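You operate a simulated robot arm through the tools that you are given. There is no shell and no other tool. Be economical: measure what you need, move in short steps, check, and stop when the job is done.

You run a simulated two-armed robot. Do the job below in one go: nothing can be reset, and whatever is moved stays where it is left.

## Task
Pick up the cream pillar candle from the worktop by the kettle with one hand, pass it to the other hand and put it on the drainer top. Set down upright: pillar candle.

The check looks at the end state, three seconds after you hand in, the way a careful person would. Anything else that was tipped, shoved, dropped, spilled or broken makes it a failure.

## Robot
Two 7-joint arms with two-finger parallel grippers on one trunk, on a base that drives. Base frame: it is fixed to the floor where the robot stands at the start and does not move with it; the origin is under the middle of the robot, x ahead of it, y to its left, z up; the surface under the hand at the start is at about z = 910. Lengths are in mm, angles in degrees, forces in N, time in s.
The left shoulder is at the start at [110, 169, 1500], the right one opposite. With the tool pointing down near the work surface each hand reaches from about 420 to 740 mm from the robot's upright axis, wherever it stands, measured 20 degrees to its own side. Places, roughly: drainer top [800, -900, 900]. Payload 1.57 kg a hand.
Tool frame (each hand has its own): the origin (TCP) lies between the finger pads and is the grasp point; the fingertips stand 30 mm ahead of it; z points along the fingers, y is the line along which they close. The gripper opens to 80 mm. The fingers are 17 mm wide and 12 mm thick; the gripper's body (40 by 82 mm) begins 80 mm behind the TCP.
Orientation is told as [roll, pitch, yaw] about the base's x, y, z axes, in that order, counted from this pose: with the fingers straight down and closing along the base's y, the tool's x points along the base's -x, its y along +y and its z along -z.

## Interface
- The arms move only by the tool step_arm. It takes "left_targets", "right_targets" or both (then of equal length, played together; a hand with none holds still); each is a list of rows, each a list of 3 entries, a list of its own where there are three numbers: the gripper command, from -1 (fully open) to 1 (shut), values between in proportion, then the shift along the base's x, y, z in mm, then the turn, a rotation vector about the base's x, y, z in degrees. In form: [[grip, [dx, dy, dz], [ax, ay, az]], ...]. A call has 1 to 8 rows; each row shifts and turns the commanded pose from where the row before left it. A row lasts 0.2 s, in which the tool goes at most 50 mm and 8.6 degrees; a call with a longer step from one row to the next is refused whole, and so is a gripper value outside its range. A pose out of reach is approached as far as the arm can. The call stops where the force on the tool passes 40 N (or 10 N more than at its start, if that is more) or the arm is blocked; 0.2 s more then pass. The fingers move at their own pace (about 72 mm/s each) and stop on an object; they squeeze with about 33 N. The grip force told is the motor's: it shows also when the fingers shut on nothing. Time passes only in rows, and 0.2 s behind the last, so rows that do not move let the fingers close. It gives the time, the measured TCP pose, the force on the tool (base axes), the opening and the grip force at its end, in the units of the frame above (readings bear some noise), with the torque about the TCP (base axes, N m) and any sound that the robot's microphone picked up, and new pictures: "show" is both (left out), scene, wrist or none (wrist: the cameras of the hands that moved).
- Cameras (640 x 400 px; columns grow to the right, rows downward): "scene" is now at [158.4, -2, 1678.7]; the picture's right is [-0.03, -1.00, 0.00], its down [-0.78, 0.02, -0.62] and it looks along [0.62, -0.02, -0.78] (base axes); focal length 273 px, centre (320, 200). "left" rides on the left gripper at [72, 7, -122] in its tool frame; the picture's right is [-0.09, 1.00, 0.00], its down [-0.84, -0.08, -0.54] and it looks along [-0.54, -0.05, 0.84] (tool axes); focal length 238 px, centre (320, 200). "right" rides on the right gripper at [72, -6, -122] in its tool frame; the picture's right is [0.09, 1.00, 0.00], its down [-0.84, 0.08, -0.54] and it looks along [-0.54, 0.05, 0.84] (tool axes); focal length 238 px, centre (320, 200). There is no depth. A picture from a camera that has moved, and an enlarged one, comes with that camera's place and axes in the base frame and with its lens.
- raise_lower(by): slides the trunk up (or, below 0, down) by that many mm; the arms and the scene camera ride with it, the base frame stays. It gives what a move gives, with no picture.
- base_move(legs): drives the robot by 1 to 6 legs, each [ahead, left, turn to the left] in mm, mm and degrees, along the robot's own axes; the way and the turn of a leg run together, so that a leg with both is an arc; at most 1500 mm and 180 degrees a leg. The arms and the cameras ride along, it lands a little off, and it stops where it bumps. It gives what a move gives, and a new picture of the scene camera.
- pan_tilt(pan, tilt): turns the head with the scene camera to pan (to the left, within 86 degrees either way) and tilt (down, from -29 to 69), counted from straight ahead of the robot. It gives what a move gives, and a new picture of the scene camera.
- enlarge(camera, box): a new picture of the part [left, top, right, bottom] of that camera's present view, enlarged. It takes no simulated time.
- hand_in(): hands the job in; it is judged then, once.

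Go step by step. Nothing tells you exact positions but the pictures and the camera data: compare them with the known pose of the tool, close in by small moves and look again before you grip or let go. The budget is 120 turns and 260 pictures, counting those below and the enlarged ones. Unless the task says otherwise, let go and move clear before handing in, and close with one line.

The tools are called after ">>>" as a command line: name --argument value ..., lists and objects as JSON in quotes. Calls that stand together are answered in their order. step_arm: Moves the arms, as the interface text tells. Its arguments: {"type":"object","properties":{"left_targets":{"type":"array","items":{"type":"array"}},"right_targets":{"type":"array","items":{"type":"array"}},"show":{"type":"string","enum":["both","scene","wrist","none"]}},"required":[]} The other tools are called the same way: raise_lower (by) slides the trunk up or down; base_move (legs) drives the base; pan_tilt (pan, tilt) turns the head that bears the scene camera; enlarge (camera, box) takes an enlarged picture of a part of a camera's view; hand_in () hands the job in.

At the start:

```text
clock: 0.0
left_eef_pos: [602.5, 378.5, 1239.7]
left_orientation: [0.0, 0.0, -0.1]
left_contact_force: [0.4, -0.1, -0.2]
left_ft_torque: [-0.02, 0.02, 0.01]
left_grip_width: 79.8
left_grip_force: 0.1
right_eef_pos: [678.8, -214.3, 1235.9]
right_orientation: [-0.1, 0.0, 0.1]
right_contact_force: [-0.2, -0.3, 0.4]
right_ft_torque: [0.01, 0.05, -0.02]
right_grip_width: 80.1
right_grip_force: 0.0
trunk travel left (down, up): [-814.0, 76.0]
robot x, y, heading: [-1.9, -0.1, 0.0]
head pan, tilt: [-1.7, 51.5]
```

scene: 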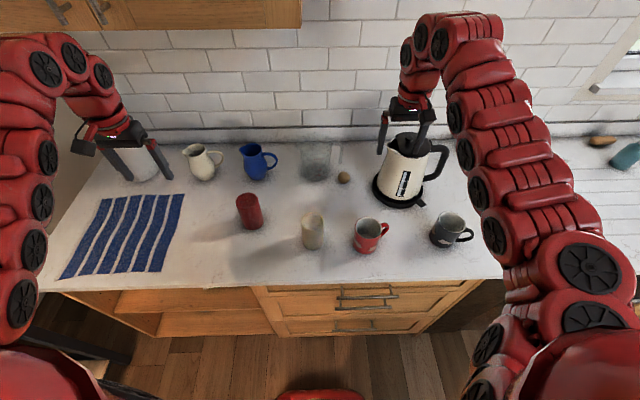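
right: 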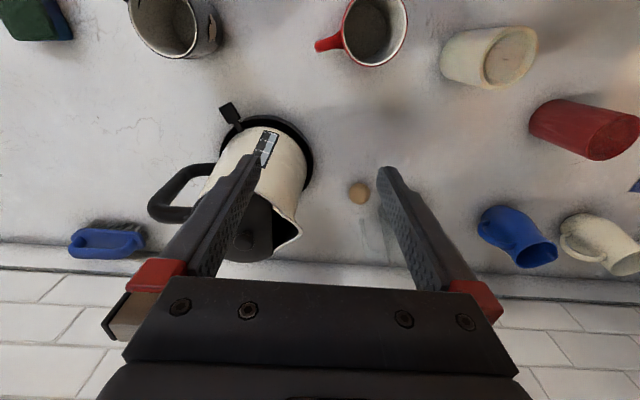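
left: 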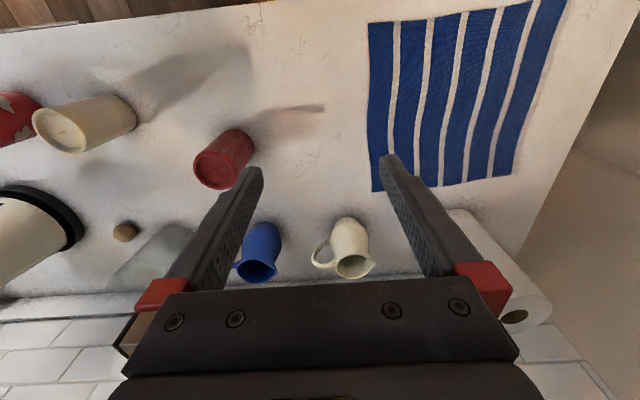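

The cream cylinder in front of the kettle at about [585, 5] looks like the candle. I'll look closer at it, and then at the drainer on the right.

>>> enlarge --camera "scene" --box '[220, 160, 480, 280]'

>>> pan_tilt --pan -50 --tilt 40

```text
2.46 times, centred on (350, 220) of scene
camera zoom: at [158.4, -2.0, 1678.7], right [-0.03, -1.0, 0.0], down [-0.78, 0.02, -0.62], along [0.62, -0.02, -0.78], focal length 672 px, centre (246, 151)
```

zoom: 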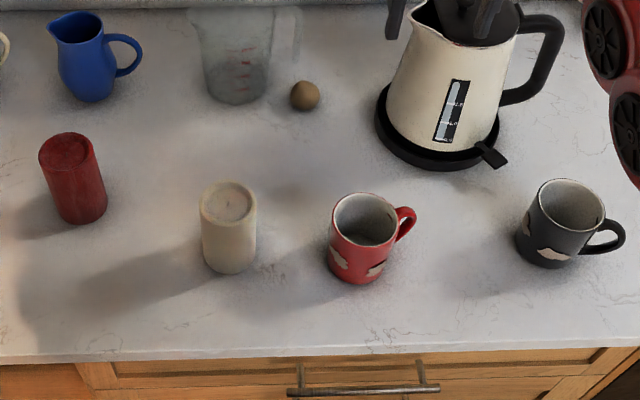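

```text
clock: 1.2
left_eef_pos: [603.3, 379.1, 1241.2]
left_orientation: [0.0, 0.1, 0.1]
left_contact_force: [0.3, -0.3, 0.3]
left_ft_torque: [0.03, -0.02, -0.02]
left_grip_width: 80.0
left_grip_force: 0.1
right_eef_pos: [678.7, -214.6, 1236.3]
right_orientation: [0.0, 0.0, 0.0]
right_contact_force: [0.5, -0.8, 0.1]
right_ft_torque: [-0.01, -0.01, 0.03]
right_grip_width: 80.0
right_grip_force: 0.1
trunk travel left (down, up): [-814.0, 76.0]
robot x, y, heading: [2.4, 1.5, 0.1]
head pan, tilt: [-50.0, 40.0]
camera scene: at [137.6, -64.9, 1694.9], right [-0.77, -0.64, 0.0], down [-0.41, 0.49, -0.77], along [0.49, -0.59, -0.64], focal length 273 px, centre (320, 200)
```

scene: 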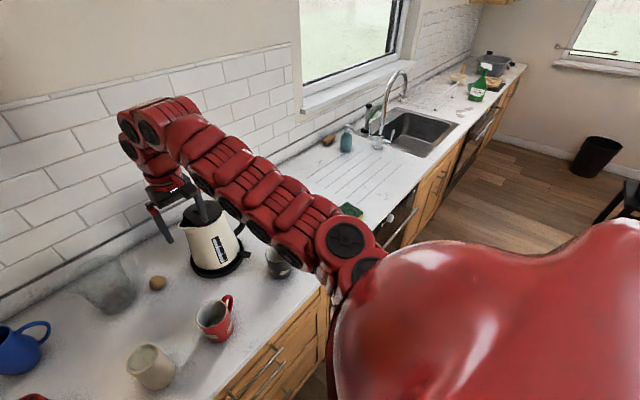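

The candle is about 65 mm wide and 110 mm tall, at about [602, 8]. The plan is for the left hand to pick it from above and the right hand to take it low down with a tilted grip. Then I drive to the drainer and set it down. First I move the left hand over it.

>>> step_arm --left_targets '[[-1, [0, -46, 0], [0, 0, 0]], [-1, [0, -46, 0], [0, 0, 0]], [-1, [0, -46, 0], [0, 0, 0]], [-1, [0, -46, 0], [0, 0, 0]], [-1, [0, -46, 0], [0, 0, 0]], [-1, [0, -46, 0], [0, 0, 0]], [-1, [0, -46, 0], [0, 0, 0]], [-1, [0, -46, 0], [0, 0, 0]]]' --show "wrist"

>>> pan_tilt --pan 0 --tilt 50

```text
clock: 3.0
left_eef_pos: [618.7, 10.6, 1232.5]
left_orientation: [0.1, -0.1, 0.1]
left_contact_force: [-0.1, -0.5, 0.6]
left_ft_torque: [0.03, 0.0, 0.02]
left_grip_width: 80.2
left_grip_force: 0.1
left hand out of reach, approached as far as the arm can: row 1, 2, 3, 4
right_eef_pos: [678.6, -215.4, 1236.2]
right_orientation: [0.1, 0.0, 0.0]
right_contact_force: [-0.3, -0.6, 0.8]
right_ft_torque: [0.01, -0.01, -0.01]
right_grip_width: 80.1
right_grip_force: 0.0
trunk travel left (down, up): [-814.0, 76.0]
robot x, y, heading: [0.7, 0.7, -0.1]
head pan, tilt: [-50.0, 40.0]
camera left: at [546.4, 17.6, 1354.6], right [0.09, 1.0, 0.0], down [0.84, -0.08, 0.54], along [0.54, -0.05, -0.84], focal length 238 px, centre (320, 200)
```

left: 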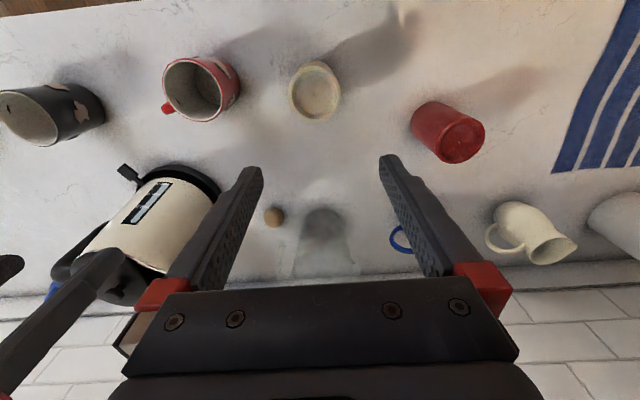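

```text
clock: 4.1
left_eef_pos: [618.7, 14.3, 1232.2]
left_orientation: [0.1, 0.0, 0.0]
left_contact_force: [-0.1, -0.1, -0.5]
left_ft_torque: [0.01, -0.04, 0.02]
left_grip_width: 79.9
left_grip_force: 0.3
right_eef_pos: [679.5, -214.0, 1235.3]
right_orientation: [0.1, 0.0, 0.0]
right_contact_force: [-0.7, 0.7, 0.0]
right_ft_torque: [-0.01, 0.01, -0.02]
right_grip_width: 79.8
right_grip_force: 0.1
trunk travel left (down, up): [-814.0, 76.0]
robot x, y, heading: [-1.1, 1.3, -0.2]
head pan, tilt: [0.0, 50.0]
camera scene: at [159.9, -0.3, 1680.7], right [0.0, -1.0, 0.0], down [-0.77, 0.0, -0.64], along [0.64, 0.0, -0.77], focal length 273 px, centre (320, 200)
```

scene: 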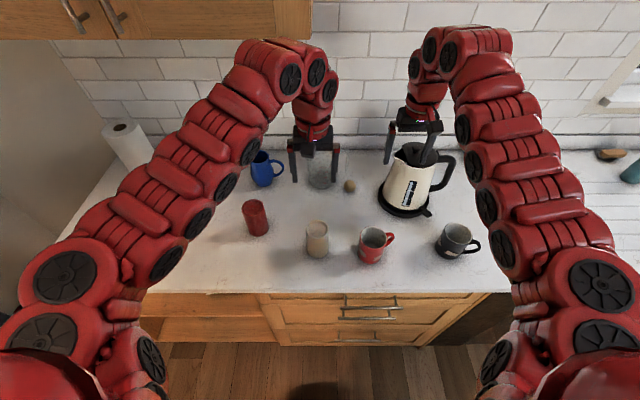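

The wrist view puts the candle axis at about [593, 7] with its top near z 1015. I line up over it and come down part way.

>>> step_arm --left_targets '[[-1, [-25, -6, -10], [0, 0, 0]], [-1, [0, 0, -40], [0, 0, 0]], [-1, [0, 0, -40], [0, 0, 0]], [-1, [0, 0, -30], [0, 0, 0]], [-1, [0, 0, 0], [0, 0, 0]]]'

```text
clock: 5.3
left_eef_pos: [608.5, 1.0, 1182.6]
left_orientation: [0.0, 0.2, 0.4]
left_contact_force: [0.2, 0.6, 0.7]
left_ft_torque: [-0.04, -0.01, 0.03]
left_grip_width: 79.8
left_grip_force: 0.0
left hand out of reach, approached as far as the arm can: row 1, 2, 3, 4
right_eef_pos: [678.3, -214.2, 1237.2]
right_orientation: [0.0, -0.1, 0.0]
right_contact_force: [-0.3, 0.0, 0.2]
right_ft_torque: [0.0, -0.02, 0.02]
right_grip_width: 80.0
right_grip_force: 0.0
trunk travel left (down, up): [-814.0, 76.0]
robot x, y, heading: [2.5, -0.1, -0.3]
head pan, tilt: [0.0, 50.0]
camera scene: at [159.4, 0.3, 1680.8], right [0.0, -1.0, 0.0], down [-0.77, 0.0, -0.64], along [0.64, 0.0, -0.77], focal length 273 px, centre (320, 200)
camera left: at [535.6, 6.8, 1305.7], right [0.09, 1.0, 0.0], down [0.84, -0.07, 0.54], along [0.54, -0.05, -0.84], focal length 238 px, centre (320, 200)
```

scene: 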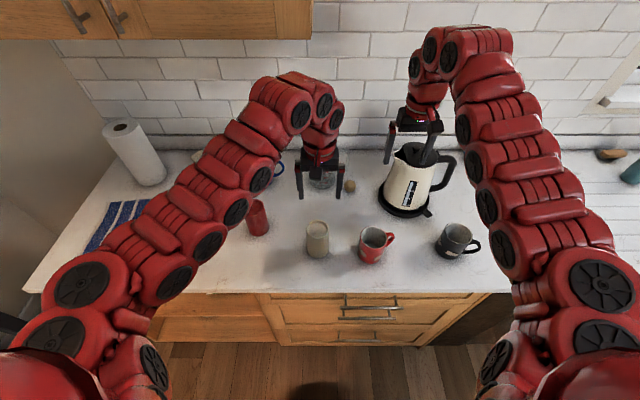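
left: 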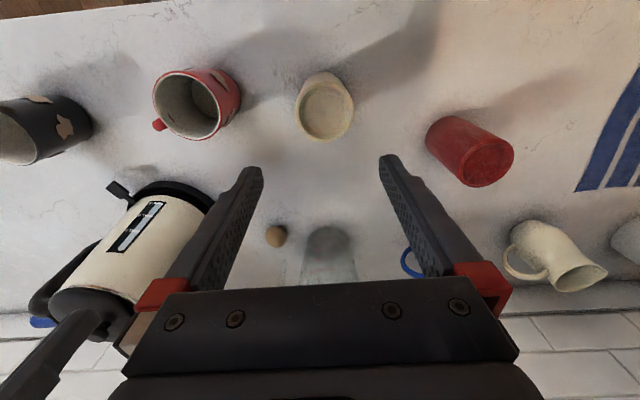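

The hand fell short of the commanded pose. I continue down with smaller steps and check how it tracks.

>>> step_arm --left_targets '[[-1, [-5, 1, -15], [0, 0, 0]], [-1, [-5, 2, -15], [0, 0, 0]], [-1, [-5, 2, -15], [0, 0, 0]], [-1, [0, 1, -15], [0, 0, 0]], [-1, [0, 0, 0], [0, 0, 0]]]' --show "wrist"

```text
clock: 6.5
left_eef_pos: [609.6, -0.0, 1174.1]
left_orientation: [0.0, 0.1, 0.1]
left_contact_force: [-0.3, 0.0, -0.6]
left_ft_torque: [0.02, 0.02, -0.01]
left_grip_width: 80.1
left_grip_force: 0.2
left hand out of reach, approached as far as the arm can: row 1, 2, 3, 4
right_eef_pos: [679.3, -214.6, 1235.9]
right_orientation: [0.0, 0.1, -0.1]
right_contact_force: [0.3, -0.3, 0.7]
right_ft_torque: [0.01, 0.0, 0.01]
right_grip_width: 79.8
right_grip_force: 0.1
trunk travel left (down, up): [-814.0, 76.0]
robot x, y, heading: [-3.1, -0.6, 0.1]
head pan, tilt: [0.0, 50.0]
camera left: at [537.4, 6.0, 1297.0], right [0.09, 1.0, 0.0], down [0.84, -0.07, 0.54], along [0.54, -0.05, -0.84], focal length 238 px, centre (320, 200)
```

left: 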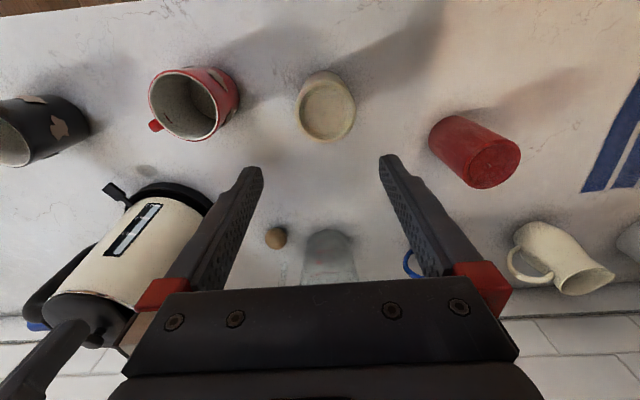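

The left arm is at a joint limit this far across. I'll raise both hands and drive right so that the candle lies on the robot's left side.

>>> step_arm --left_targets '[[-1, [0, 30, 40], [0, 0, 0]], [-1, [0, 30, 40], [0, 0, 0]], [-1, [0, 30, 20], [0, 0, 0]], [-1, [0, 30, 0], [0, 0, 0]], [-1, [0, 30, 0], [0, 0, 0]]]' --right_targets '[[-1, [-10, 0, 30], [0, 0, 0]], [-1, [-20, 0, 30], [0, 0, 0]], [-1, [-30, 0, 30], [0, 0, 0]], [-1, [-40, 0, 0], [0, 0, 0]], [-1, [-40, 0, 0], [0, 0, 0]]]' --show "none"

>>> base_move --legs '[[0, -200, 0]]'

```text
clock: 7.7
left_eef_pos: [627.1, 150.7, 1236.1]
left_orientation: [-0.1, 0.1, -0.1]
left_contact_force: [0.6, 0.7, 0.1]
left_ft_torque: [-0.04, -0.01, -0.02]
left_grip_width: 80.0
left_grip_force: 0.0
left hand out of reach, approached as far as the arm can: row 2, 3
right_eef_pos: [619.1, -216.2, 1232.6]
right_orientation: [-0.1, 0.0, -0.2]
right_contact_force: [0.6, 0.9, 0.4]
right_ft_torque: [-0.04, 0.03, 0.03]
right_grip_width: 80.0
right_grip_force: 0.1
right hand out of reach, approached as far as the arm can: row 1, 2, 3, 4, 5
trunk travel left (down, up): [-814.0, 76.0]
robot x, y, heading: [0.8, 1.2, 0.0]
head pan, tilt: [0.0, 50.0]
```

```text
clock: 9.3
left_eef_pos: [626.9, -46.3, 1237.2]
left_orientation: [-0.1, -0.1, 0.2]
left_contact_force: [0.4, 0.1, 0.6]
left_ft_torque: [0.0, 0.0, -0.01]
left_grip_width: 79.9
left_grip_force: 0.1
right_eef_pos: [620.2, -411.5, 1234.2]
right_orientation: [0.0, 0.0, 0.2]
right_contact_force: [0.4, 0.6, 1.1]
right_ft_torque: [-0.01, 0.02, 0.0]
right_grip_width: 80.1
right_grip_force: 0.1
trunk travel left (down, up): [-814.0, 76.0]
robot x, y, heading: [1.2, -196.7, 0.2]
head pan, tilt: [0.0, 50.0]
camera scene: at [159.9, -195.7, 1680.7], right [0.0, -1.0, 0.0], down [-0.77, 0.0, -0.64], along [0.64, 0.0, -0.77], focal length 273 px, centre (320, 200)
```

scene: 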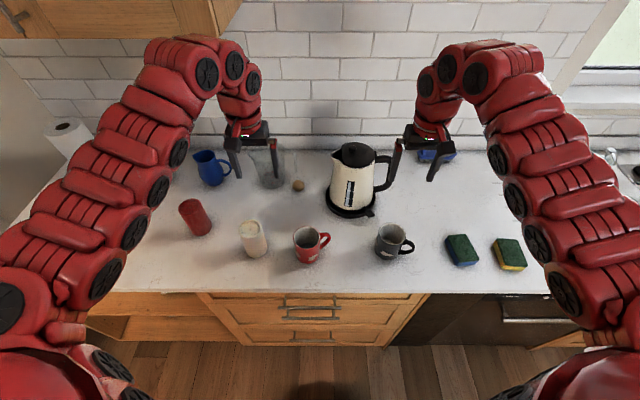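

The candle is now on the left arm's side. I bring the hand over it and down.

>>> step_arm --left_targets '[[-1, [0, 18, -38], [0, 0, 0]], [-1, [-5, 18, -38], [0, 0, 0]], [-1, [-10, 17, -30], [0, 0, 0]], [-1, [-18, 0, -10], [0, 0, 0]], [-1, [0, 0, 0], [0, 0, 0]]]'

```text
clock: 10.5
left_eef_pos: [628.4, -38.8, 1218.2]
left_orientation: [0.0, -0.2, 0.3]
left_contact_force: [-0.2, -0.1, -0.2]
left_ft_torque: [-0.03, 0.0, 0.02]
left_grip_width: 79.9
left_grip_force: 0.1
left hand out of reach, approached as far as the arm can: row 1, 2, 3, 4
right_eef_pos: [620.1, -413.5, 1233.8]
right_orientation: [0.0, 0.0, 0.1]
right_contact_force: [-0.8, 0.6, 0.8]
right_ft_torque: [0.0, 0.01, 0.01]
right_grip_width: 79.7
right_grip_force: 0.1
trunk travel left (down, up): [-814.0, 76.0]
robot x, y, heading: [-0.8, -197.7, 0.2]
head pan, tilt: [0.0, 50.0]
camera scene: at [160.0, -198.2, 1680.7], right [0.0, -1.0, 0.0], down [-0.77, 0.0, -0.64], along [0.64, 0.0, -0.77], focal length 273 px, centre (320, 200)
camera left: at [555.1, -32.4, 1339.2], right [0.09, 1.0, 0.0], down [0.84, -0.07, 0.54], along [0.54, -0.05, -0.84], focal length 238 px, centre (320, 200)
```

scene: 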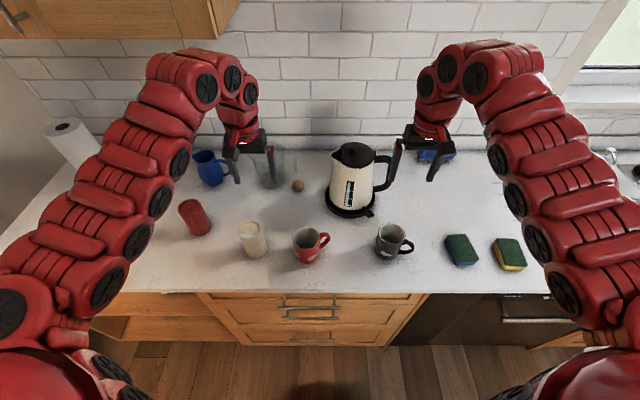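
left: 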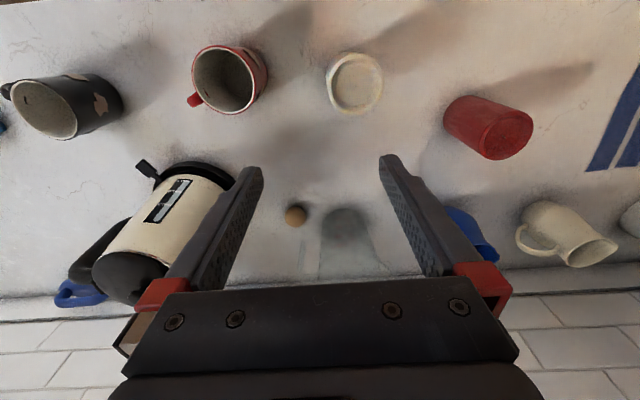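

The arm seems folded to its inner limit at this height. I go down a little further out first and come in afterwards, staying above the objects.

>>> step_arm --left_targets '[[-1, [15, 12, -25], [0, 0, 0]], [-1, [10, 12, -25], [0, 0, 0]], [-1, [5, 12, -25], [0, 0, 0]], [-1, [0, 10, -20], [0, 0, 0]]]' --show "wrist"

```text
clock: 11.5
left_eef_pos: [657.0, 7.9, 1124.1]
left_orientation: [-0.1, -0.1, 0.2]
left_contact_force: [0.5, 0.7, -0.1]
left_ft_torque: [-0.01, -0.03, 0.03]
left_grip_width: 79.9
left_grip_force: 0.0
right_eef_pos: [620.7, -413.9, 1232.6]
right_orientation: [0.0, 0.0, 0.3]
right_contact_force: [-0.1, -0.3, 0.8]
right_ft_torque: [-0.04, 0.01, -0.02]
right_grip_width: 80.0
right_grip_force: 0.0
trunk travel left (down, up): [-814.0, 76.0]
robot x, y, heading: [-1.0, -201.6, 0.1]
head pan, tilt: [0.0, 50.0]
camera left: at [584.0, 14.2, 1245.4], right [0.09, 1.0, 0.0], down [0.84, -0.07, 0.54], along [0.54, -0.05, -0.84], focal length 238 px, centre (320, 200)
```

left: 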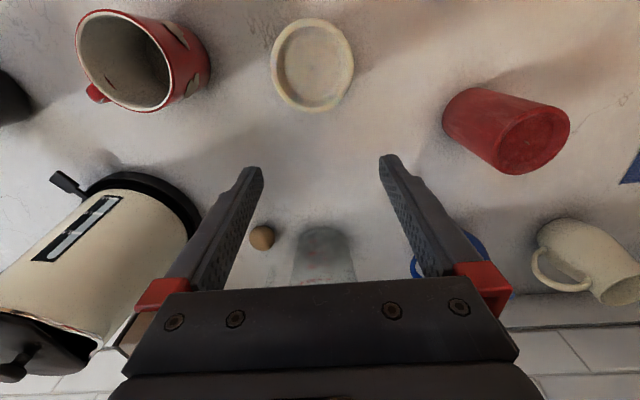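

The hand tracks well now. The candle top is centred near [595, 5.5], so I move in over it.

>>> step_arm --left_targets '[[-1, [-31, -1, -10], [0, 0, 0]], [-1, [-31, -2, -20], [0, 0, 0]], [-1, [0, 0, 0], [0, 0, 0]]]'

```text
clock: 12.3
left_eef_pos: [645.4, 7.8, 1120.5]
left_orientation: [-0.1, -0.2, 0.3]
left_contact_force: [-0.5, -0.5, -0.7]
left_ft_torque: [0.01, 0.0, -0.02]
left_grip_width: 80.2
left_grip_force: 0.1
left hand out of reach, approached as far as the arm can: row 1, 2
right_eef_pos: [620.7, -414.2, 1234.5]
right_orientation: [0.1, 0.0, 0.2]
right_contact_force: [0.3, -0.5, 0.3]
right_ft_torque: [0.0, -0.04, 0.04]
right_grip_width: 80.0
right_grip_force: 0.1
trunk travel left (down, up): [-814.0, 76.0]
robot x, y, heading: [3.3, -198.9, 0.3]
head pan, tilt: [0.0, 50.0]
camera scene: at [159.9, -197.8, 1680.7], right [0.0, -1.0, 0.0], down [-0.77, 0.0, -0.64], along [0.64, 0.0, -0.77], focal length 273 px, centre (320, 200)
camera left: at [573.7, 13.7, 1243.1], right [0.09, 1.0, 0.0], down [0.84, -0.07, 0.54], along [0.54, -0.05, -0.84], focal length 238 px, centre (320, 200)
```

scene: 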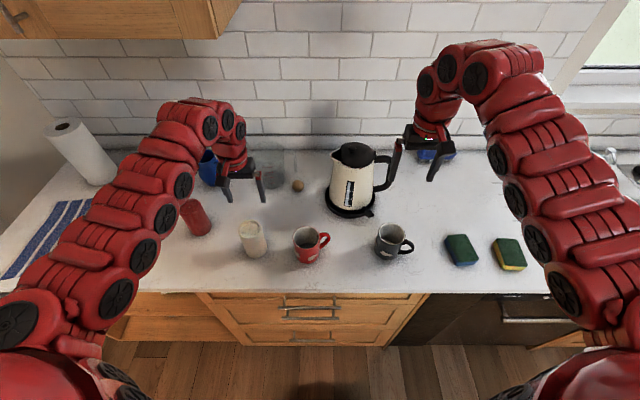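
left: 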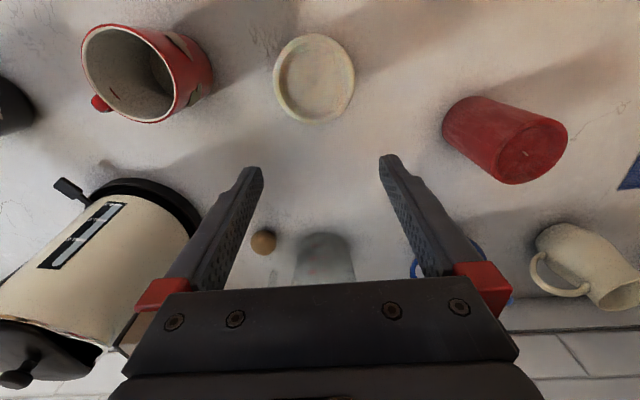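

The inner limit is about 645 mm ahead of the robot here. Backing the base up by 85 mm puts the candle at a comfortable distance.

>>> base_move --legs '[[-85, 0, 0]]'

>>> step_arm --left_targets '[[-1, [20, 0, -5], [0, 0, 0]], [-1, [15, -2, -10], [0, 0, 0]], [-1, [0, 0, 0], [0, 0, 0]]]' --show "wrist"

```text
clock: 13.4
left_eef_pos: [566.9, 5.6, 1119.7]
left_orientation: [-0.1, 0.1, 0.2]
left_contact_force: [1.0, 0.0, 0.3]
left_ft_torque: [-0.02, 0.0, -0.02]
left_grip_width: 80.1
left_grip_force: 0.0
right_eef_pos: [541.5, -415.0, 1233.0]
right_orientation: [0.0, 0.0, 0.1]
right_contact_force: [0.4, -0.2, -0.5]
right_ft_torque: [0.0, -0.01, -0.05]
right_grip_width: 80.1
right_grip_force: 0.0
trunk travel left (down, up): [-814.0, 76.0]
robot x, y, heading: [-81.6, -195.3, 0.4]
head pan, tilt: [0.0, 50.0]
camera scene: at [81.5, -198.4, 1680.4], right [0.0, -1.0, 0.0], down [-0.77, 0.0, -0.64], along [0.64, 0.0, -0.77], focal length 273 px, centre (320, 200)
```

scene: 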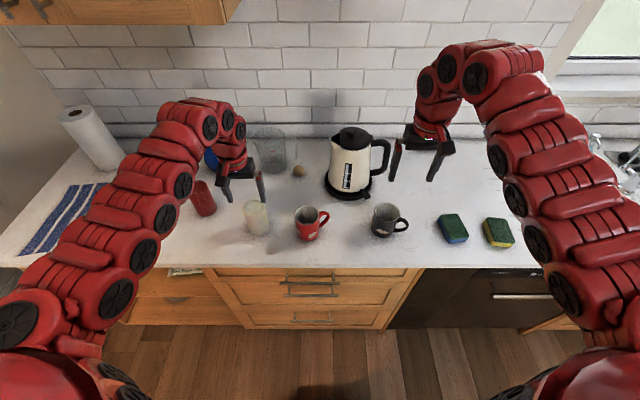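

```text
clock: 14.2
left_eef_pos: [600.1, 6.7, 1106.8]
left_orientation: [-0.1, -0.2, 0.2]
left_contact_force: [-0.5, -0.8, 0.0]
left_ft_torque: [-0.01, -0.05, -0.02]
left_grip_width: 79.7
left_grip_force: 0.1
right_eef_pos: [537.8, -414.0, 1233.9]
right_orientation: [0.1, -0.1, 0.1]
right_contact_force: [-0.2, -0.1, 0.7]
right_ft_torque: [-0.02, -0.02, 0.02]
right_grip_width: 80.2
right_grip_force: 0.1
trunk travel left (down, up): [-814.0, 76.0]
robot x, y, heading: [-80.9, -199.5, 0.4]
head pan, tilt: [0.0, 50.0]
camera left: at [526.6, 12.4, 1229.1], right [0.09, 1.0, 0.0], down [0.83, -0.07, 0.55], along [0.54, -0.05, -0.84], focal length 238 px, centre (320, 200)
```

left: 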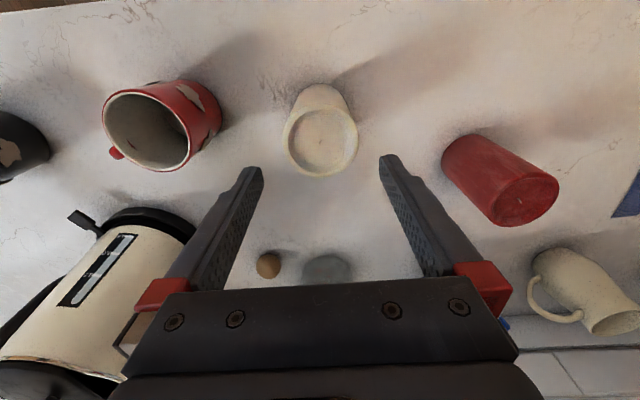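

Triangulating gives the candle top at [595, 6.5, 1023]. I centre over it and lower until the fingertips are just above the rim.

>>> step_arm --left_targets '[[-1, [-4, 0, -20], [0, 0, 0]], [-1, [0, 0, -18], [0, 0, 0]], [-1, [0, 0, 0], [0, 0, 0]]]'

```text
clock: 15.0
left_eef_pos: [598.1, 5.2, 1066.6]
left_orientation: [-0.1, -0.1, 0.1]
left_contact_force: [-0.4, 0.2, -0.4]
left_ft_torque: [-0.02, 0.01, 0.02]
left_grip_width: 80.1
left_grip_force: 0.0
right_eef_pos: [540.2, -415.6, 1233.9]
right_orientation: [-0.1, 0.0, 0.1]
right_contact_force: [0.2, 0.6, -0.9]
right_ft_torque: [0.02, -0.02, 0.03]
right_grip_width: 80.1
right_grip_force: 0.0
trunk travel left (down, up): [-814.0, 76.0]
robot x, y, heading: [-82.8, -198.5, 0.1]
head pan, tilt: [0.0, 50.0]
camera scene: at [79.6, -198.5, 1680.6], right [0.0, -1.0, 0.0], down [-0.77, 0.0, -0.64], along [0.64, 0.0, -0.77], focal length 273 px, centre (320, 200)
camera left: at [525.1, 12.4, 1188.8], right [0.09, 1.0, 0.0], down [0.84, -0.07, 0.54], along [0.54, -0.05, -0.84], focal length 238 px, centre (320, 200)
```

scene: 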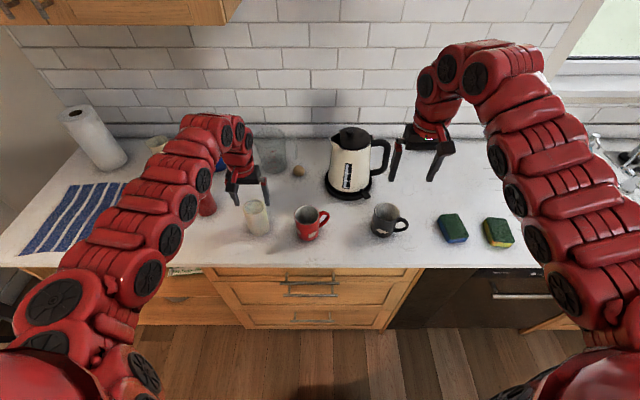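
left: 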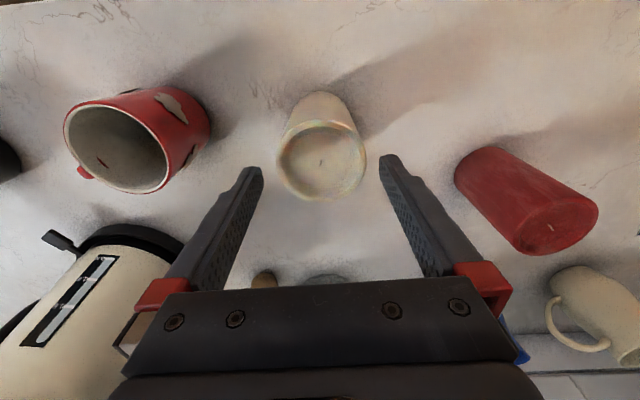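

The candle is centred between the fingers at [595, 6.4]. I go down around it and grip near the top.

>>> step_arm --left_targets '[[-1, [-2, 1, -15], [0, 0, 0]], [-1, [0, 0, -15], [0, 0, 0]], [-1, [0, 0, -14], [0, 0, 0]], [-1, [0, 0, -12], [0, 0, 0]], [-1, [0, 0, 0], [0, 0, 0]]]' --show "wrist"

```text
clock: 16.2
left_eef_pos: [594.6, 7.7, 1012.8]
left_orientation: [0.0, 0.0, 0.2]
left_contact_force: [-0.2, -0.6, -0.4]
left_ft_torque: [0.02, 0.02, -0.03]
left_grip_width: 79.9
left_grip_force: 0.1
right_eef_pos: [539.2, -414.1, 1234.8]
right_orientation: [0.0, 0.0, 0.1]
right_contact_force: [-0.8, 0.5, -0.8]
right_ft_torque: [0.0, 0.01, 0.01]
right_grip_width: 79.8
right_grip_force: 0.0
trunk travel left (down, up): [-814.0, 76.0]
robot x, y, heading: [-83.2, -200.3, -0.1]
head pan, tilt: [0.0, 50.0]
camera left: at [521.3, 13.1, 1135.2], right [0.09, 1.0, 0.0], down [0.84, -0.07, 0.54], along [0.54, -0.05, -0.84], focal length 238 px, centre (320, 200)
```

left: 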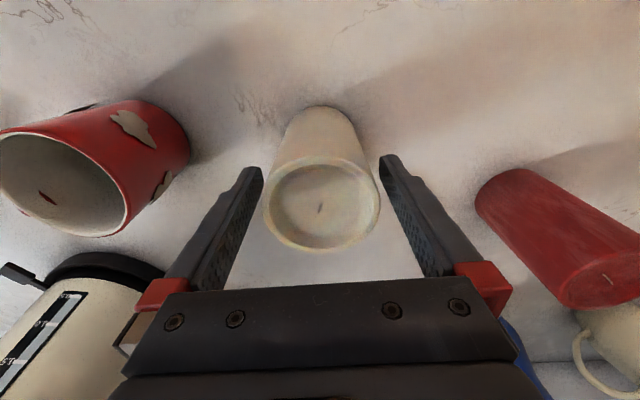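

Well centred. I close the grip and lift slightly to check.

>>> step_arm --left_targets '[[1, [0, 0, 0], [0, 0, 0]], [1, [0, 0, 0], [0, 0, 0]], [1, [0, 0, 0], [0, 0, 0]], [1, [0, 0, 10], [0, 0, 0]], [1, [0, 0, 20], [0, 0, 0]], [1, [0, 0, 0], [0, 0, 0]]]'

```text
clock: 17.6
left_eef_pos: [595.6, 7.2, 1040.4]
left_orientation: [0.1, 0.0, 0.3]
left_contact_force: [-1.0, 0.3, -3.8]
left_ft_torque: [0.01, 0.03, 0.03]
left_grip_width: 67.4
left_grip_force: 33.4
right_eef_pos: [540.7, -414.3, 1232.8]
right_orientation: [-0.1, 0.0, 0.1]
right_contact_force: [0.0, -0.4, -0.4]
right_ft_torque: [0.0, -0.05, 0.04]
right_grip_width: 79.9
right_grip_force: 0.0
trunk travel left (down, up): [-814.0, 76.0]
robot x, y, heading: [-83.9, -198.2, 0.1]
head pan, tilt: [0.0, 50.0]
camera scene: at [80.2, -198.1, 1680.6], right [0.0, -1.0, 0.0], down [-0.77, 0.0, -0.64], along [0.64, 0.0, -0.77], focal length 273 px, centre (320, 200)
camera left: at [522.1, 13.3, 1163.4], right [0.09, 1.0, 0.0], down [0.84, -0.07, 0.54], along [0.54, -0.05, -0.84], focal length 238 px, centre (320, 200)
```

scene: 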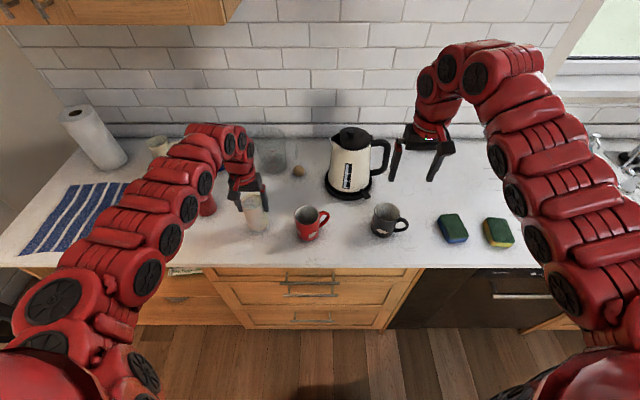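
left: 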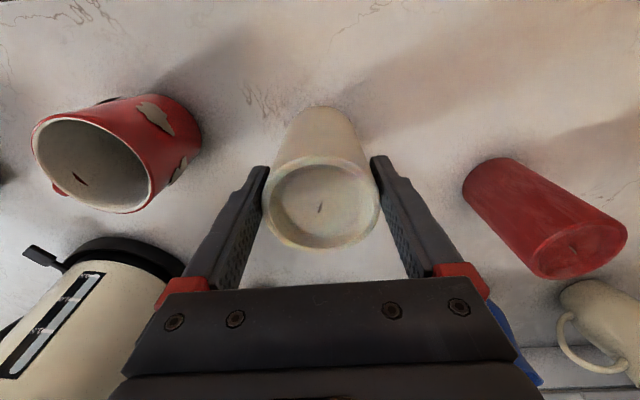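

The candle is held, at about 0.35 kg. I lift it and back away from the counter for the hand-over.

>>> step_arm --left_targets '[[1, [5, 0, 35], [0, 0, 0]], [1, [5, 0, 35], [0, 0, 0]], [1, [0, 0, 20], [0, 0, 0]], [1, [0, 0, 0], [0, 0, 0]]]' --show "none"

>>> base_move --legs '[[-350, 0, 0]]'

```text
clock: 18.6
left_eef_pos: [604.8, 6.6, 1132.1]
left_orientation: [-0.2, -0.1, 0.2]
left_contact_force: [-0.3, 0.2, -3.7]
left_ft_torque: [-0.01, 0.03, -0.01]
left_grip_width: 67.3
left_grip_force: 33.3
right_eef_pos: [540.5, -414.6, 1232.8]
right_orientation: [0.1, 0.0, 0.1]
right_contact_force: [0.0, -0.6, -0.5]
right_ft_torque: [0.02, 0.01, 0.0]
right_grip_width: 79.8
right_grip_force: 0.2
trunk travel left (down, up): [-814.0, 76.0]
robot x, y, heading: [-81.3, -196.0, 0.3]
head pan, tilt: [0.0, 50.0]
```

```text
clock: 20.9
left_eef_pos: [252.4, 5.7, 1131.3]
left_orientation: [-0.1, 0.0, 0.2]
left_contact_force: [-0.5, -0.2, -3.7]
left_ft_torque: [0.03, 0.01, 0.04]
left_grip_width: 67.4
left_grip_force: 32.8
right_eef_pos: [189.1, -414.9, 1233.2]
right_orientation: [-0.1, 0.1, 0.1]
right_contact_force: [-0.1, 0.7, -0.9]
right_ft_torque: [-0.01, 0.01, 0.02]
right_grip_width: 79.7
right_grip_force: 0.1
trunk travel left (down, up): [-814.0, 76.0]
robot x, y, heading: [-433.7, -200.0, 0.2]
head pan, tilt: [0.0, 50.0]
camera scene: at [-271.3, -199.1, 1680.5], right [0.0, -1.0, 0.0], down [-0.77, 0.0, -0.64], along [0.64, 0.0, -0.77], focal length 273 px, centre (320, 200)
```

scene: 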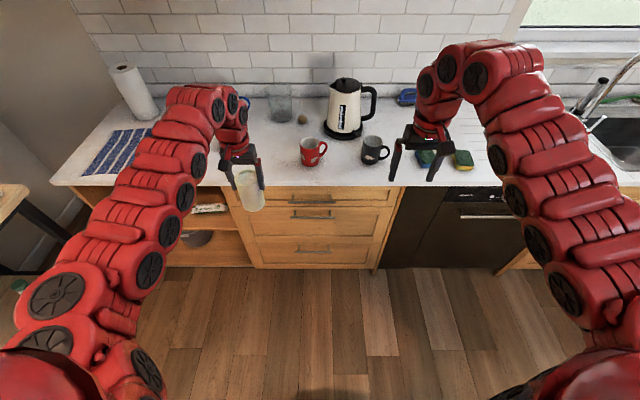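

There's clear space now. I tilt the right hand to point forward and down at 30°, moving it out and down as it turns.

>>> step_arm --right_targets '[[-1, [18, 0, -20], [0, -7.5, 0]], [-1, [18, 0, -20], [0, -7.5, 0]], [-1, [18, 0, -20], [0, -7.5, 0]], [-1, [18, 0, -20], [0, -7.5, 0]], [-1, [18, 0, -20], [0, -7.5, 0]], [-1, [18, 0, -20], [0, -7.5, 0]], [-1, [18, 0, -20], [0, -7.5, 0]], [-1, [18, 0, -20], [0, -7.5, 0]]]'

```text
clock: 22.7
left_eef_pos: [250.2, 4.2, 1133.5]
left_orientation: [0.1, -0.1, 0.2]
left_contact_force: [-0.8, 0.9, -3.7]
left_ft_torque: [0.01, 0.0, -0.02]
left_grip_width: 67.2
left_grip_force: 32.8
right_eef_pos: [284.3, -418.8, 1192.9]
right_orientation: [-0.6, -19.5, 3.2]
right_contact_force: [0.8, -0.9, 0.8]
right_ft_torque: [0.06, -0.02, -0.01]
right_grip_width: 80.2
right_grip_force: 0.1
right hand out of reach, approached as far as the arm can: row 1, 2, 3, 4, 5, 6, 7
trunk travel left (down, up): [-814.0, 76.0]
robot x, y, heading: [-432.8, -199.9, 0.2]
head pan, tilt: [0.0, 50.0]
camera scene: at [-275.6, -200.0, 1680.8], right [0.0, -1.0, 0.0], down [-0.77, 0.0, -0.64], along [0.64, 0.0, -0.77], focal length 273 px, centre (320, 200)
camera right: at [176.2, -430.0, 1285.5], right [-0.14, 0.99, -0.04], down [0.6, 0.12, 0.79], along [0.79, 0.08, -0.61], focal length 238 px, centre (320, 200)
```

scene: 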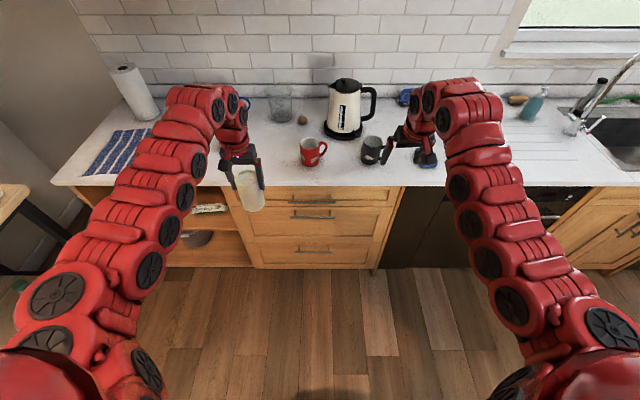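
right: 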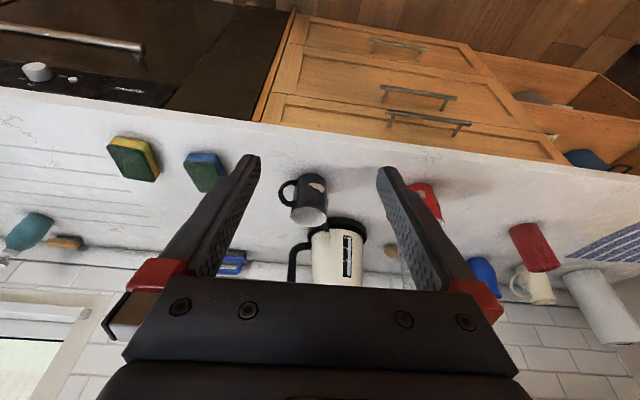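

The arm is still near its fold limit. I lower the right hand further first, then keep tilting.

>>> step_arm --right_targets '[[-1, [10, 0, -45], [0, 0, 0]], [-1, [10, 0, -45], [0, 0, 0]], [-1, [0, 0, -45], [0, 0, 0]], [-1, [0, 0, -40], [0, -5, 0]], [-1, [10, 0, 0], [0, -8, 0]], [-1, [10, 0, 0], [0, -8, 0]], [-1, [10, 0, 0], [0, -8, 0]], [-1, [10, 0, 0], [0, -8, 0]]]'

```text
clock: 24.5
left_eef_pos: [252.6, 5.1, 1132.2]
left_orientation: [-0.1, -0.1, 0.2]
left_contact_force: [-0.6, 0.9, -3.4]
left_ft_torque: [0.02, 0.0, 0.02]
left_grip_width: 67.1
left_grip_force: 33.4
right_eef_pos: [344.1, -418.8, 1016.6]
right_orientation: [-4.1, -56.3, 5.3]
right_contact_force: [-0.6, 0.1, -0.5]
right_ft_torque: [-0.01, 0.0, -0.06]
right_grip_width: 80.0
right_grip_force: 0.1
trunk travel left (down, up): [-814.0, 76.0]
robot x, y, heading: [-431.2, -198.7, 0.4]
head pan, tilt: [0.0, 50.0]
camera scene: at [-272.5, -198.7, 1680.6], right [0.0, -1.0, 0.0], down [-0.77, 0.0, -0.64], along [0.64, 0.0, -0.77], focal length 273 px, centre (320, 200)
camera right: at [203.9, -429.8, 1025.9], right [-0.08, 0.99, -0.12], down [0.01, 0.12, 0.99], along [1.0, 0.08, -0.02], focal length 238 px, centre (320, 200)
```

scene: 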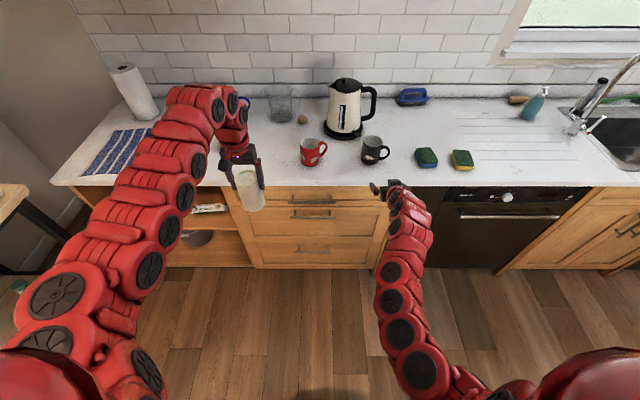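
right: 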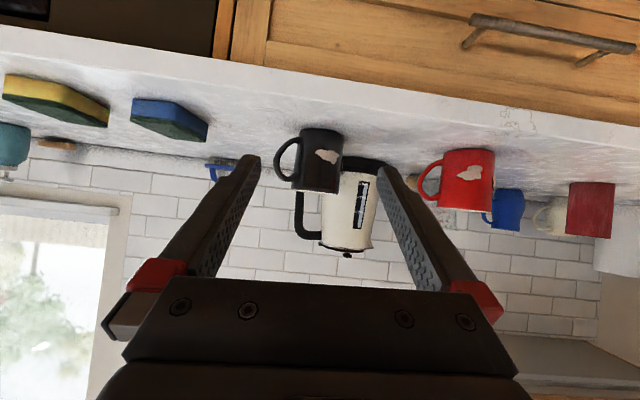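

The right hand is now pointing forward, about 34° below horizontal. I level its small roll and pull it back, while the left brings the candle to the middle in front of the robot.

>>> step_arm --left_targets '[[1, [13, -20, -5], [0, 0, 0]], [1, [13, -35, -5], [0, 0, 0]], [1, [13, -40, -5], [0, 0, 0]], [1, [13, -40, -5], [0, 0, 0]], [1, [13, -40, -5], [0, 0, 0]], [1, [3, -30, -7], [0, 0, 0]], [1, [0, 0, 0], [0, 0, 0]]]' --right_targets '[[-1, [-18, 0, 3], [1, 0, -0.7]], [-1, [-18, 0, 3], [1.3, 0, -0.8]], [-1, [-18, 0, 3], [0, 0, 0]], [-1, [-18, 0, 3], [0, 0, 0]], [-1, [-18, 0, 3], [0, 0, 0]], [-1, [-18, 0, 3], [0, 0, 0]], [-1, [-18, 0, 0], [0, 0, 0]]]'

```text
clock: 26.1
left_eef_pos: [282.4, -162.3, 1102.1]
left_orientation: [-0.1, -0.1, 0.2]
left_contact_force: [-0.1, -0.2, -4.3]
left_ft_torque: [-0.03, 0.06, 0.02]
left_grip_width: 67.5
left_grip_force: 33.4
left hand out of reach, approached as far as the arm can: row 4, 5, 6
right_eef_pos: [217.2, -417.5, 1032.8]
right_orientation: [0.0, -56.3, 0.5]
right_contact_force: [0.4, -0.2, 0.1]
right_ft_torque: [-0.01, -0.02, -0.01]
right_grip_width: 79.8
right_grip_force: 0.1
trunk travel left (down, up): [-814.0, 76.0]
robot x, y, heading: [-436.2, -199.7, -0.0]
head pan, tilt: [0.0, 50.0]
camera scene: at [-273.2, -196.5, 1680.7], right [0.0, -1.0, 0.0], down [-0.77, 0.0, -0.64], along [0.64, 0.0, -0.77], focal length 273 px, centre (320, 200)
camera right: at [76.3, -425.5, 1042.4], right [-0.06, 1.0, -0.08], down [0.01, 0.08, 1.0], along [1.0, 0.06, -0.02], focal length 238 px, centre (320, 200)
camera left: at [209.9, -155.6, 1225.2], right [0.09, 1.0, 0.0], down [0.84, -0.07, 0.54], along [0.54, -0.05, -0.84], focal length 238 px, centre (320, 200)
```

scene: 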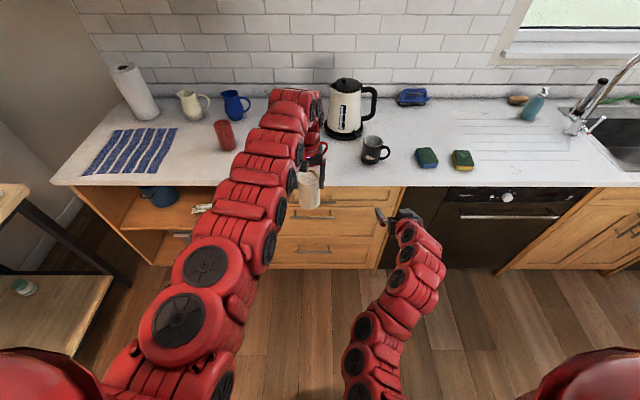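
right: 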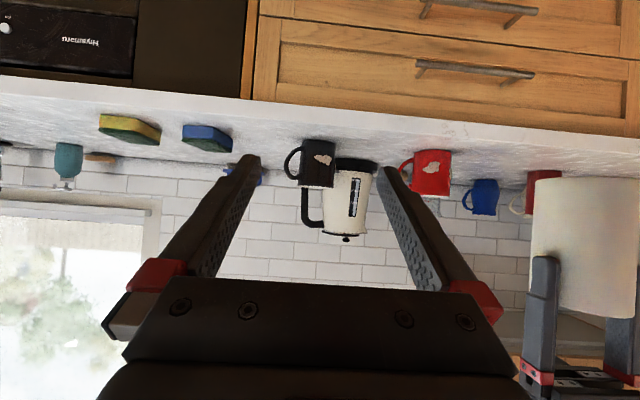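
left: 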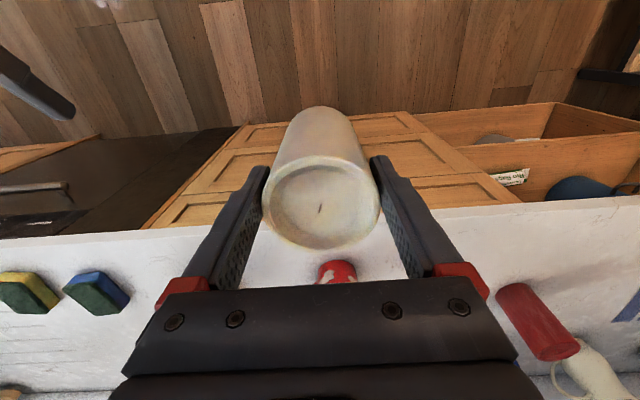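

The candle's axis is at about [282, -162], with its bottom near z 999. I move the right hand to directly behind it and a bit back, before advancing.

>>> step_arm --right_targets '[[-1, [-20, 0, 4], [0, 0, 0]], [-1, [-20, 20, 0], [0, 0, 0]], [-1, [0, 40, 0], [0, 0, 0]], [-1, [0, 40, 0], [0, 0, 0]], [-1, [0, 40, 0], [0, 0, 0]], [-1, [0, 30, 0], [0, 0, 0]], [-1, [0, 0, 0], [0, 0, 0]]]'

```text
clock: 27.7
left_eef_pos: [282.9, -163.4, 1102.5]
left_orientation: [-0.1, -0.1, 0.2]
left_contact_force: [0.2, 0.2, -3.7]
left_ft_torque: [-0.03, 0.03, -0.03]
left_grip_width: 67.3
left_grip_force: 32.7
right_eef_pos: [179.8, -248.4, 1041.0]
right_orientation: [0.2, -56.3, 0.3]
right_contact_force: [0.9, 0.1, 0.2]
right_ft_torque: [-0.01, 0.02, 0.0]
right_grip_width: 80.0
right_grip_force: 0.1
trunk travel left (down, up): [-814.0, 76.0]
robot x, y, heading: [-431.5, -198.5, 0.1]
head pan, tilt: [0.0, 50.0]
camera scene: at [-272.8, -199.6, 1680.7], right [0.0, -1.0, 0.0], down [-0.77, 0.0, -0.64], along [0.64, 0.0, -0.77], focal length 273 px, centre (320, 200)
camera right: at [39.9, -256.5, 1049.3], right [-0.06, 1.0, -0.07], down [0.01, 0.08, 1.0], along [1.0, 0.06, -0.02], focal length 238 px, centre (320, 200)
```

scene: 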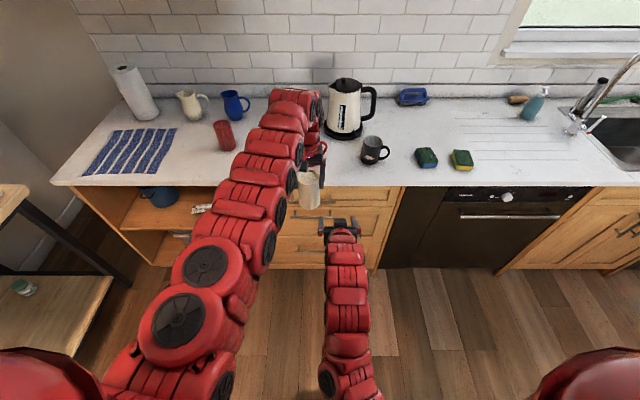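
right: 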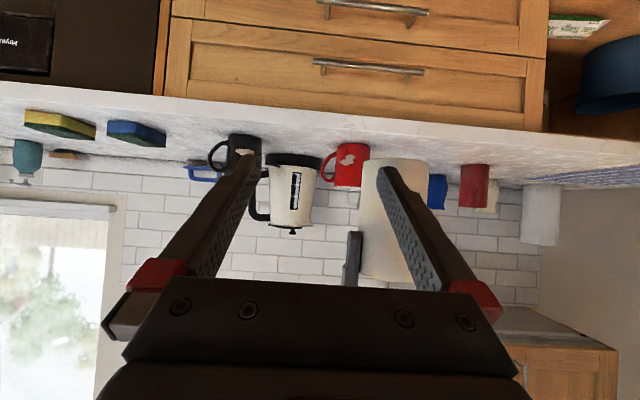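

The right hand is low and clear. I align it with the candle in y.

>>> step_arm --right_targets '[[-1, [0, 30, -1], [0, 0, 0]], [-1, [0, 30, -2], [0, 0, 0]], [-1, [0, 25, 0], [0, 0, 0]], [-1, [0, 0, 0], [0, 0, 0]]]'

```text
clock: 28.7
left_eef_pos: [282.3, -164.3, 1102.9]
left_orientation: [-0.1, -0.2, 0.3]
left_contact_force: [0.1, 0.4, -3.9]
left_ft_torque: [0.0, 0.02, -0.03]
left_grip_width: 67.2
left_grip_force: 33.2
right_eef_pos: [178.8, -165.5, 1036.6]
right_orientation: [0.2, -56.3, 0.3]
right_contact_force: [-1.0, -0.3, 0.0]
right_ft_torque: [0.0, -0.01, 0.0]
right_grip_width: 80.1
right_grip_force: 0.0
trunk travel left (down, up): [-814.0, 76.0]
robot x, y, heading: [-429.0, -199.7, 0.2]
head pan, tilt: [0.0, 50.0]
camera scene: at [-272.5, -199.5, 1680.6], right [0.0, -1.0, 0.0], down [-0.77, 0.0, -0.64], along [0.64, 0.0, -0.77], focal length 273 px, centre (320, 200)
camera right: at [37.6, -173.5, 1044.3], right [-0.06, 1.0, -0.07], down [0.01, 0.08, 1.0], along [1.0, 0.06, -0.02], focal length 238 px, centre (320, 200)
```

scene: 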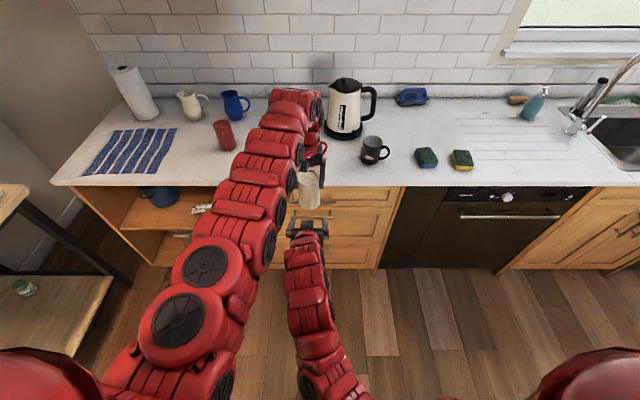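
right: 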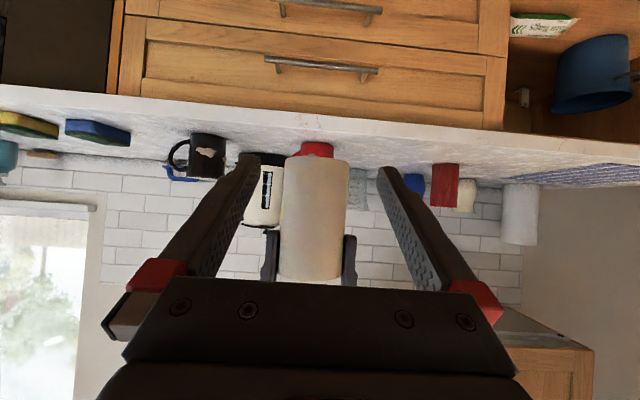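

Candle and fingers line up, and the left fingertips sit well above the right finger level. I advance around the candle in steps.

>>> step_arm --right_targets '[[-1, [20, 0, 0], [0, 0, 0]], [-1, [20, 0, 0], [0, 0, 0]], [-1, [20, 0, 0], [0, 0, 0]], [-1, [0, 0, 0], [0, 0, 0]]]'

```text
clock: 29.7
left_eef_pos: [282.1, -163.8, 1102.4]
left_orientation: [-0.1, -0.1, 0.2]
left_contact_force: [-0.3, 0.2, -4.0]
left_ft_torque: [-0.01, 0.06, 0.0]
left_grip_width: 67.2
left_grip_force: 33.0
right_eef_pos: [239.2, -167.1, 1035.8]
right_orientation: [0.0, -56.3, 0.3]
right_contact_force: [0.0, 0.7, 0.1]
right_ft_torque: [-0.01, 0.0, 0.0]
right_grip_width: 80.3
right_grip_force: 0.1
trunk travel left (down, up): [-814.0, 76.0]
robot x, y, heading: [-431.8, -202.3, 0.3]
head pan, tilt: [0.0, 50.0]
camera scene: at [-272.7, -199.2, 1680.6], right [0.0, -1.0, 0.0], down [-0.77, 0.0, -0.64], along [0.64, 0.0, -0.77], focal length 273 px, centre (320, 200)
camera right: at [98.2, -174.5, 1043.8], right [-0.06, 1.0, -0.08], down [0.01, 0.08, 1.0], along [1.0, 0.06, -0.02], focal length 238 px, centre (320, 200)
```

scene: 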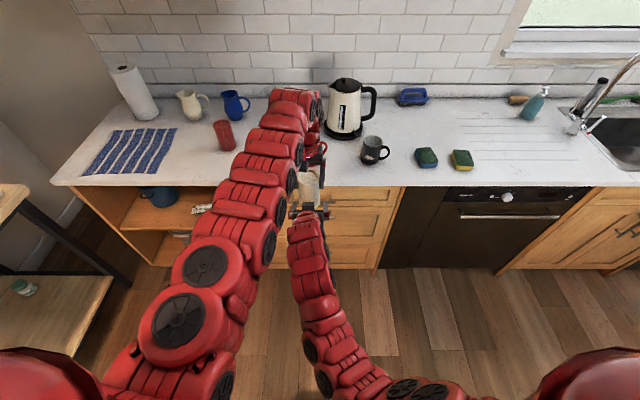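
right: 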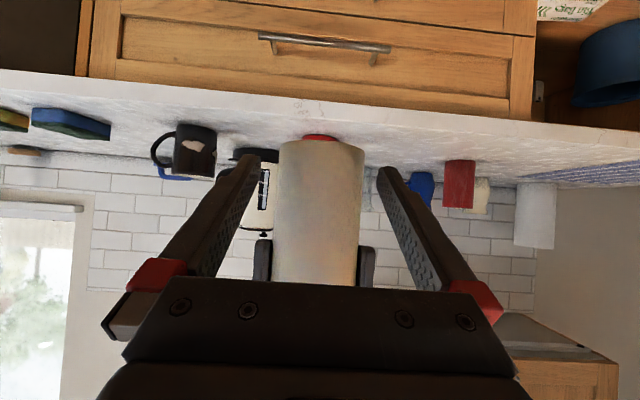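

Still centred. I finish the approach with the last 43 mm.

>>> step_arm --right_targets '[[-1, [15, 1, 0], [0, 0, 0]], [-1, [14, 1, 1], [0, 0, 0]], [-1, [14, 0, 1], [0, 0, 0]], [-1, [0, 0, 0], [0, 0, 0]]]'

```text
clock: 30.7
left_eef_pos: [282.9, -165.0, 1102.8]
left_orientation: [0.0, -0.1, 0.1]
left_contact_force: [0.8, 0.4, -4.1]
left_ft_torque: [-0.01, 0.01, 0.0]
left_grip_width: 67.4
left_grip_force: 33.4
right_eef_pos: [281.1, -162.4, 1039.7]
right_orientation: [0.2, -56.3, 0.2]
right_contact_force: [-0.3, 0.1, 0.1]
right_ft_torque: [-0.02, 0.01, 0.02]
right_grip_width: 80.0
right_grip_force: 0.0
trunk travel left (down, up): [-814.0, 76.0]
robot x, y, heading: [-433.7, -201.9, 0.0]
head pan, tilt: [0.0, 50.0]
camera scene: at [-272.6, -199.3, 1680.6], right [0.0, -1.0, 0.0], down [-0.77, 0.0, -0.64], along [0.64, 0.0, -0.77], focal length 273 px, centre (320, 200)
camera right: at [141.0, -170.9, 1046.7], right [-0.06, 1.0, -0.07], down [0.01, 0.08, 1.0], along [1.0, 0.06, -0.02], focal length 238 px, centre (320, 200)
```

scene: 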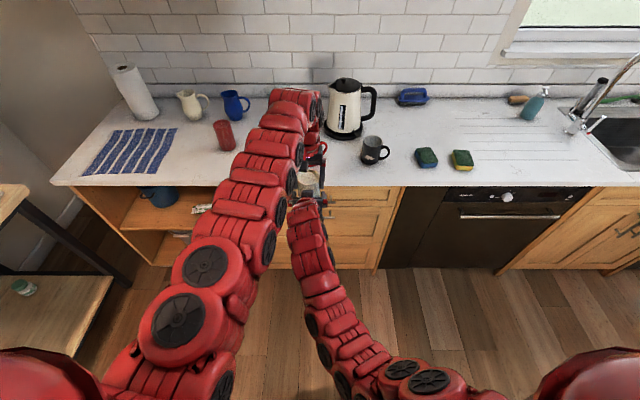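
right: 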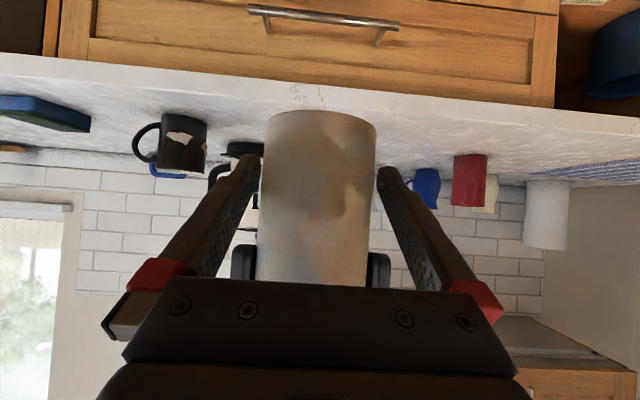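

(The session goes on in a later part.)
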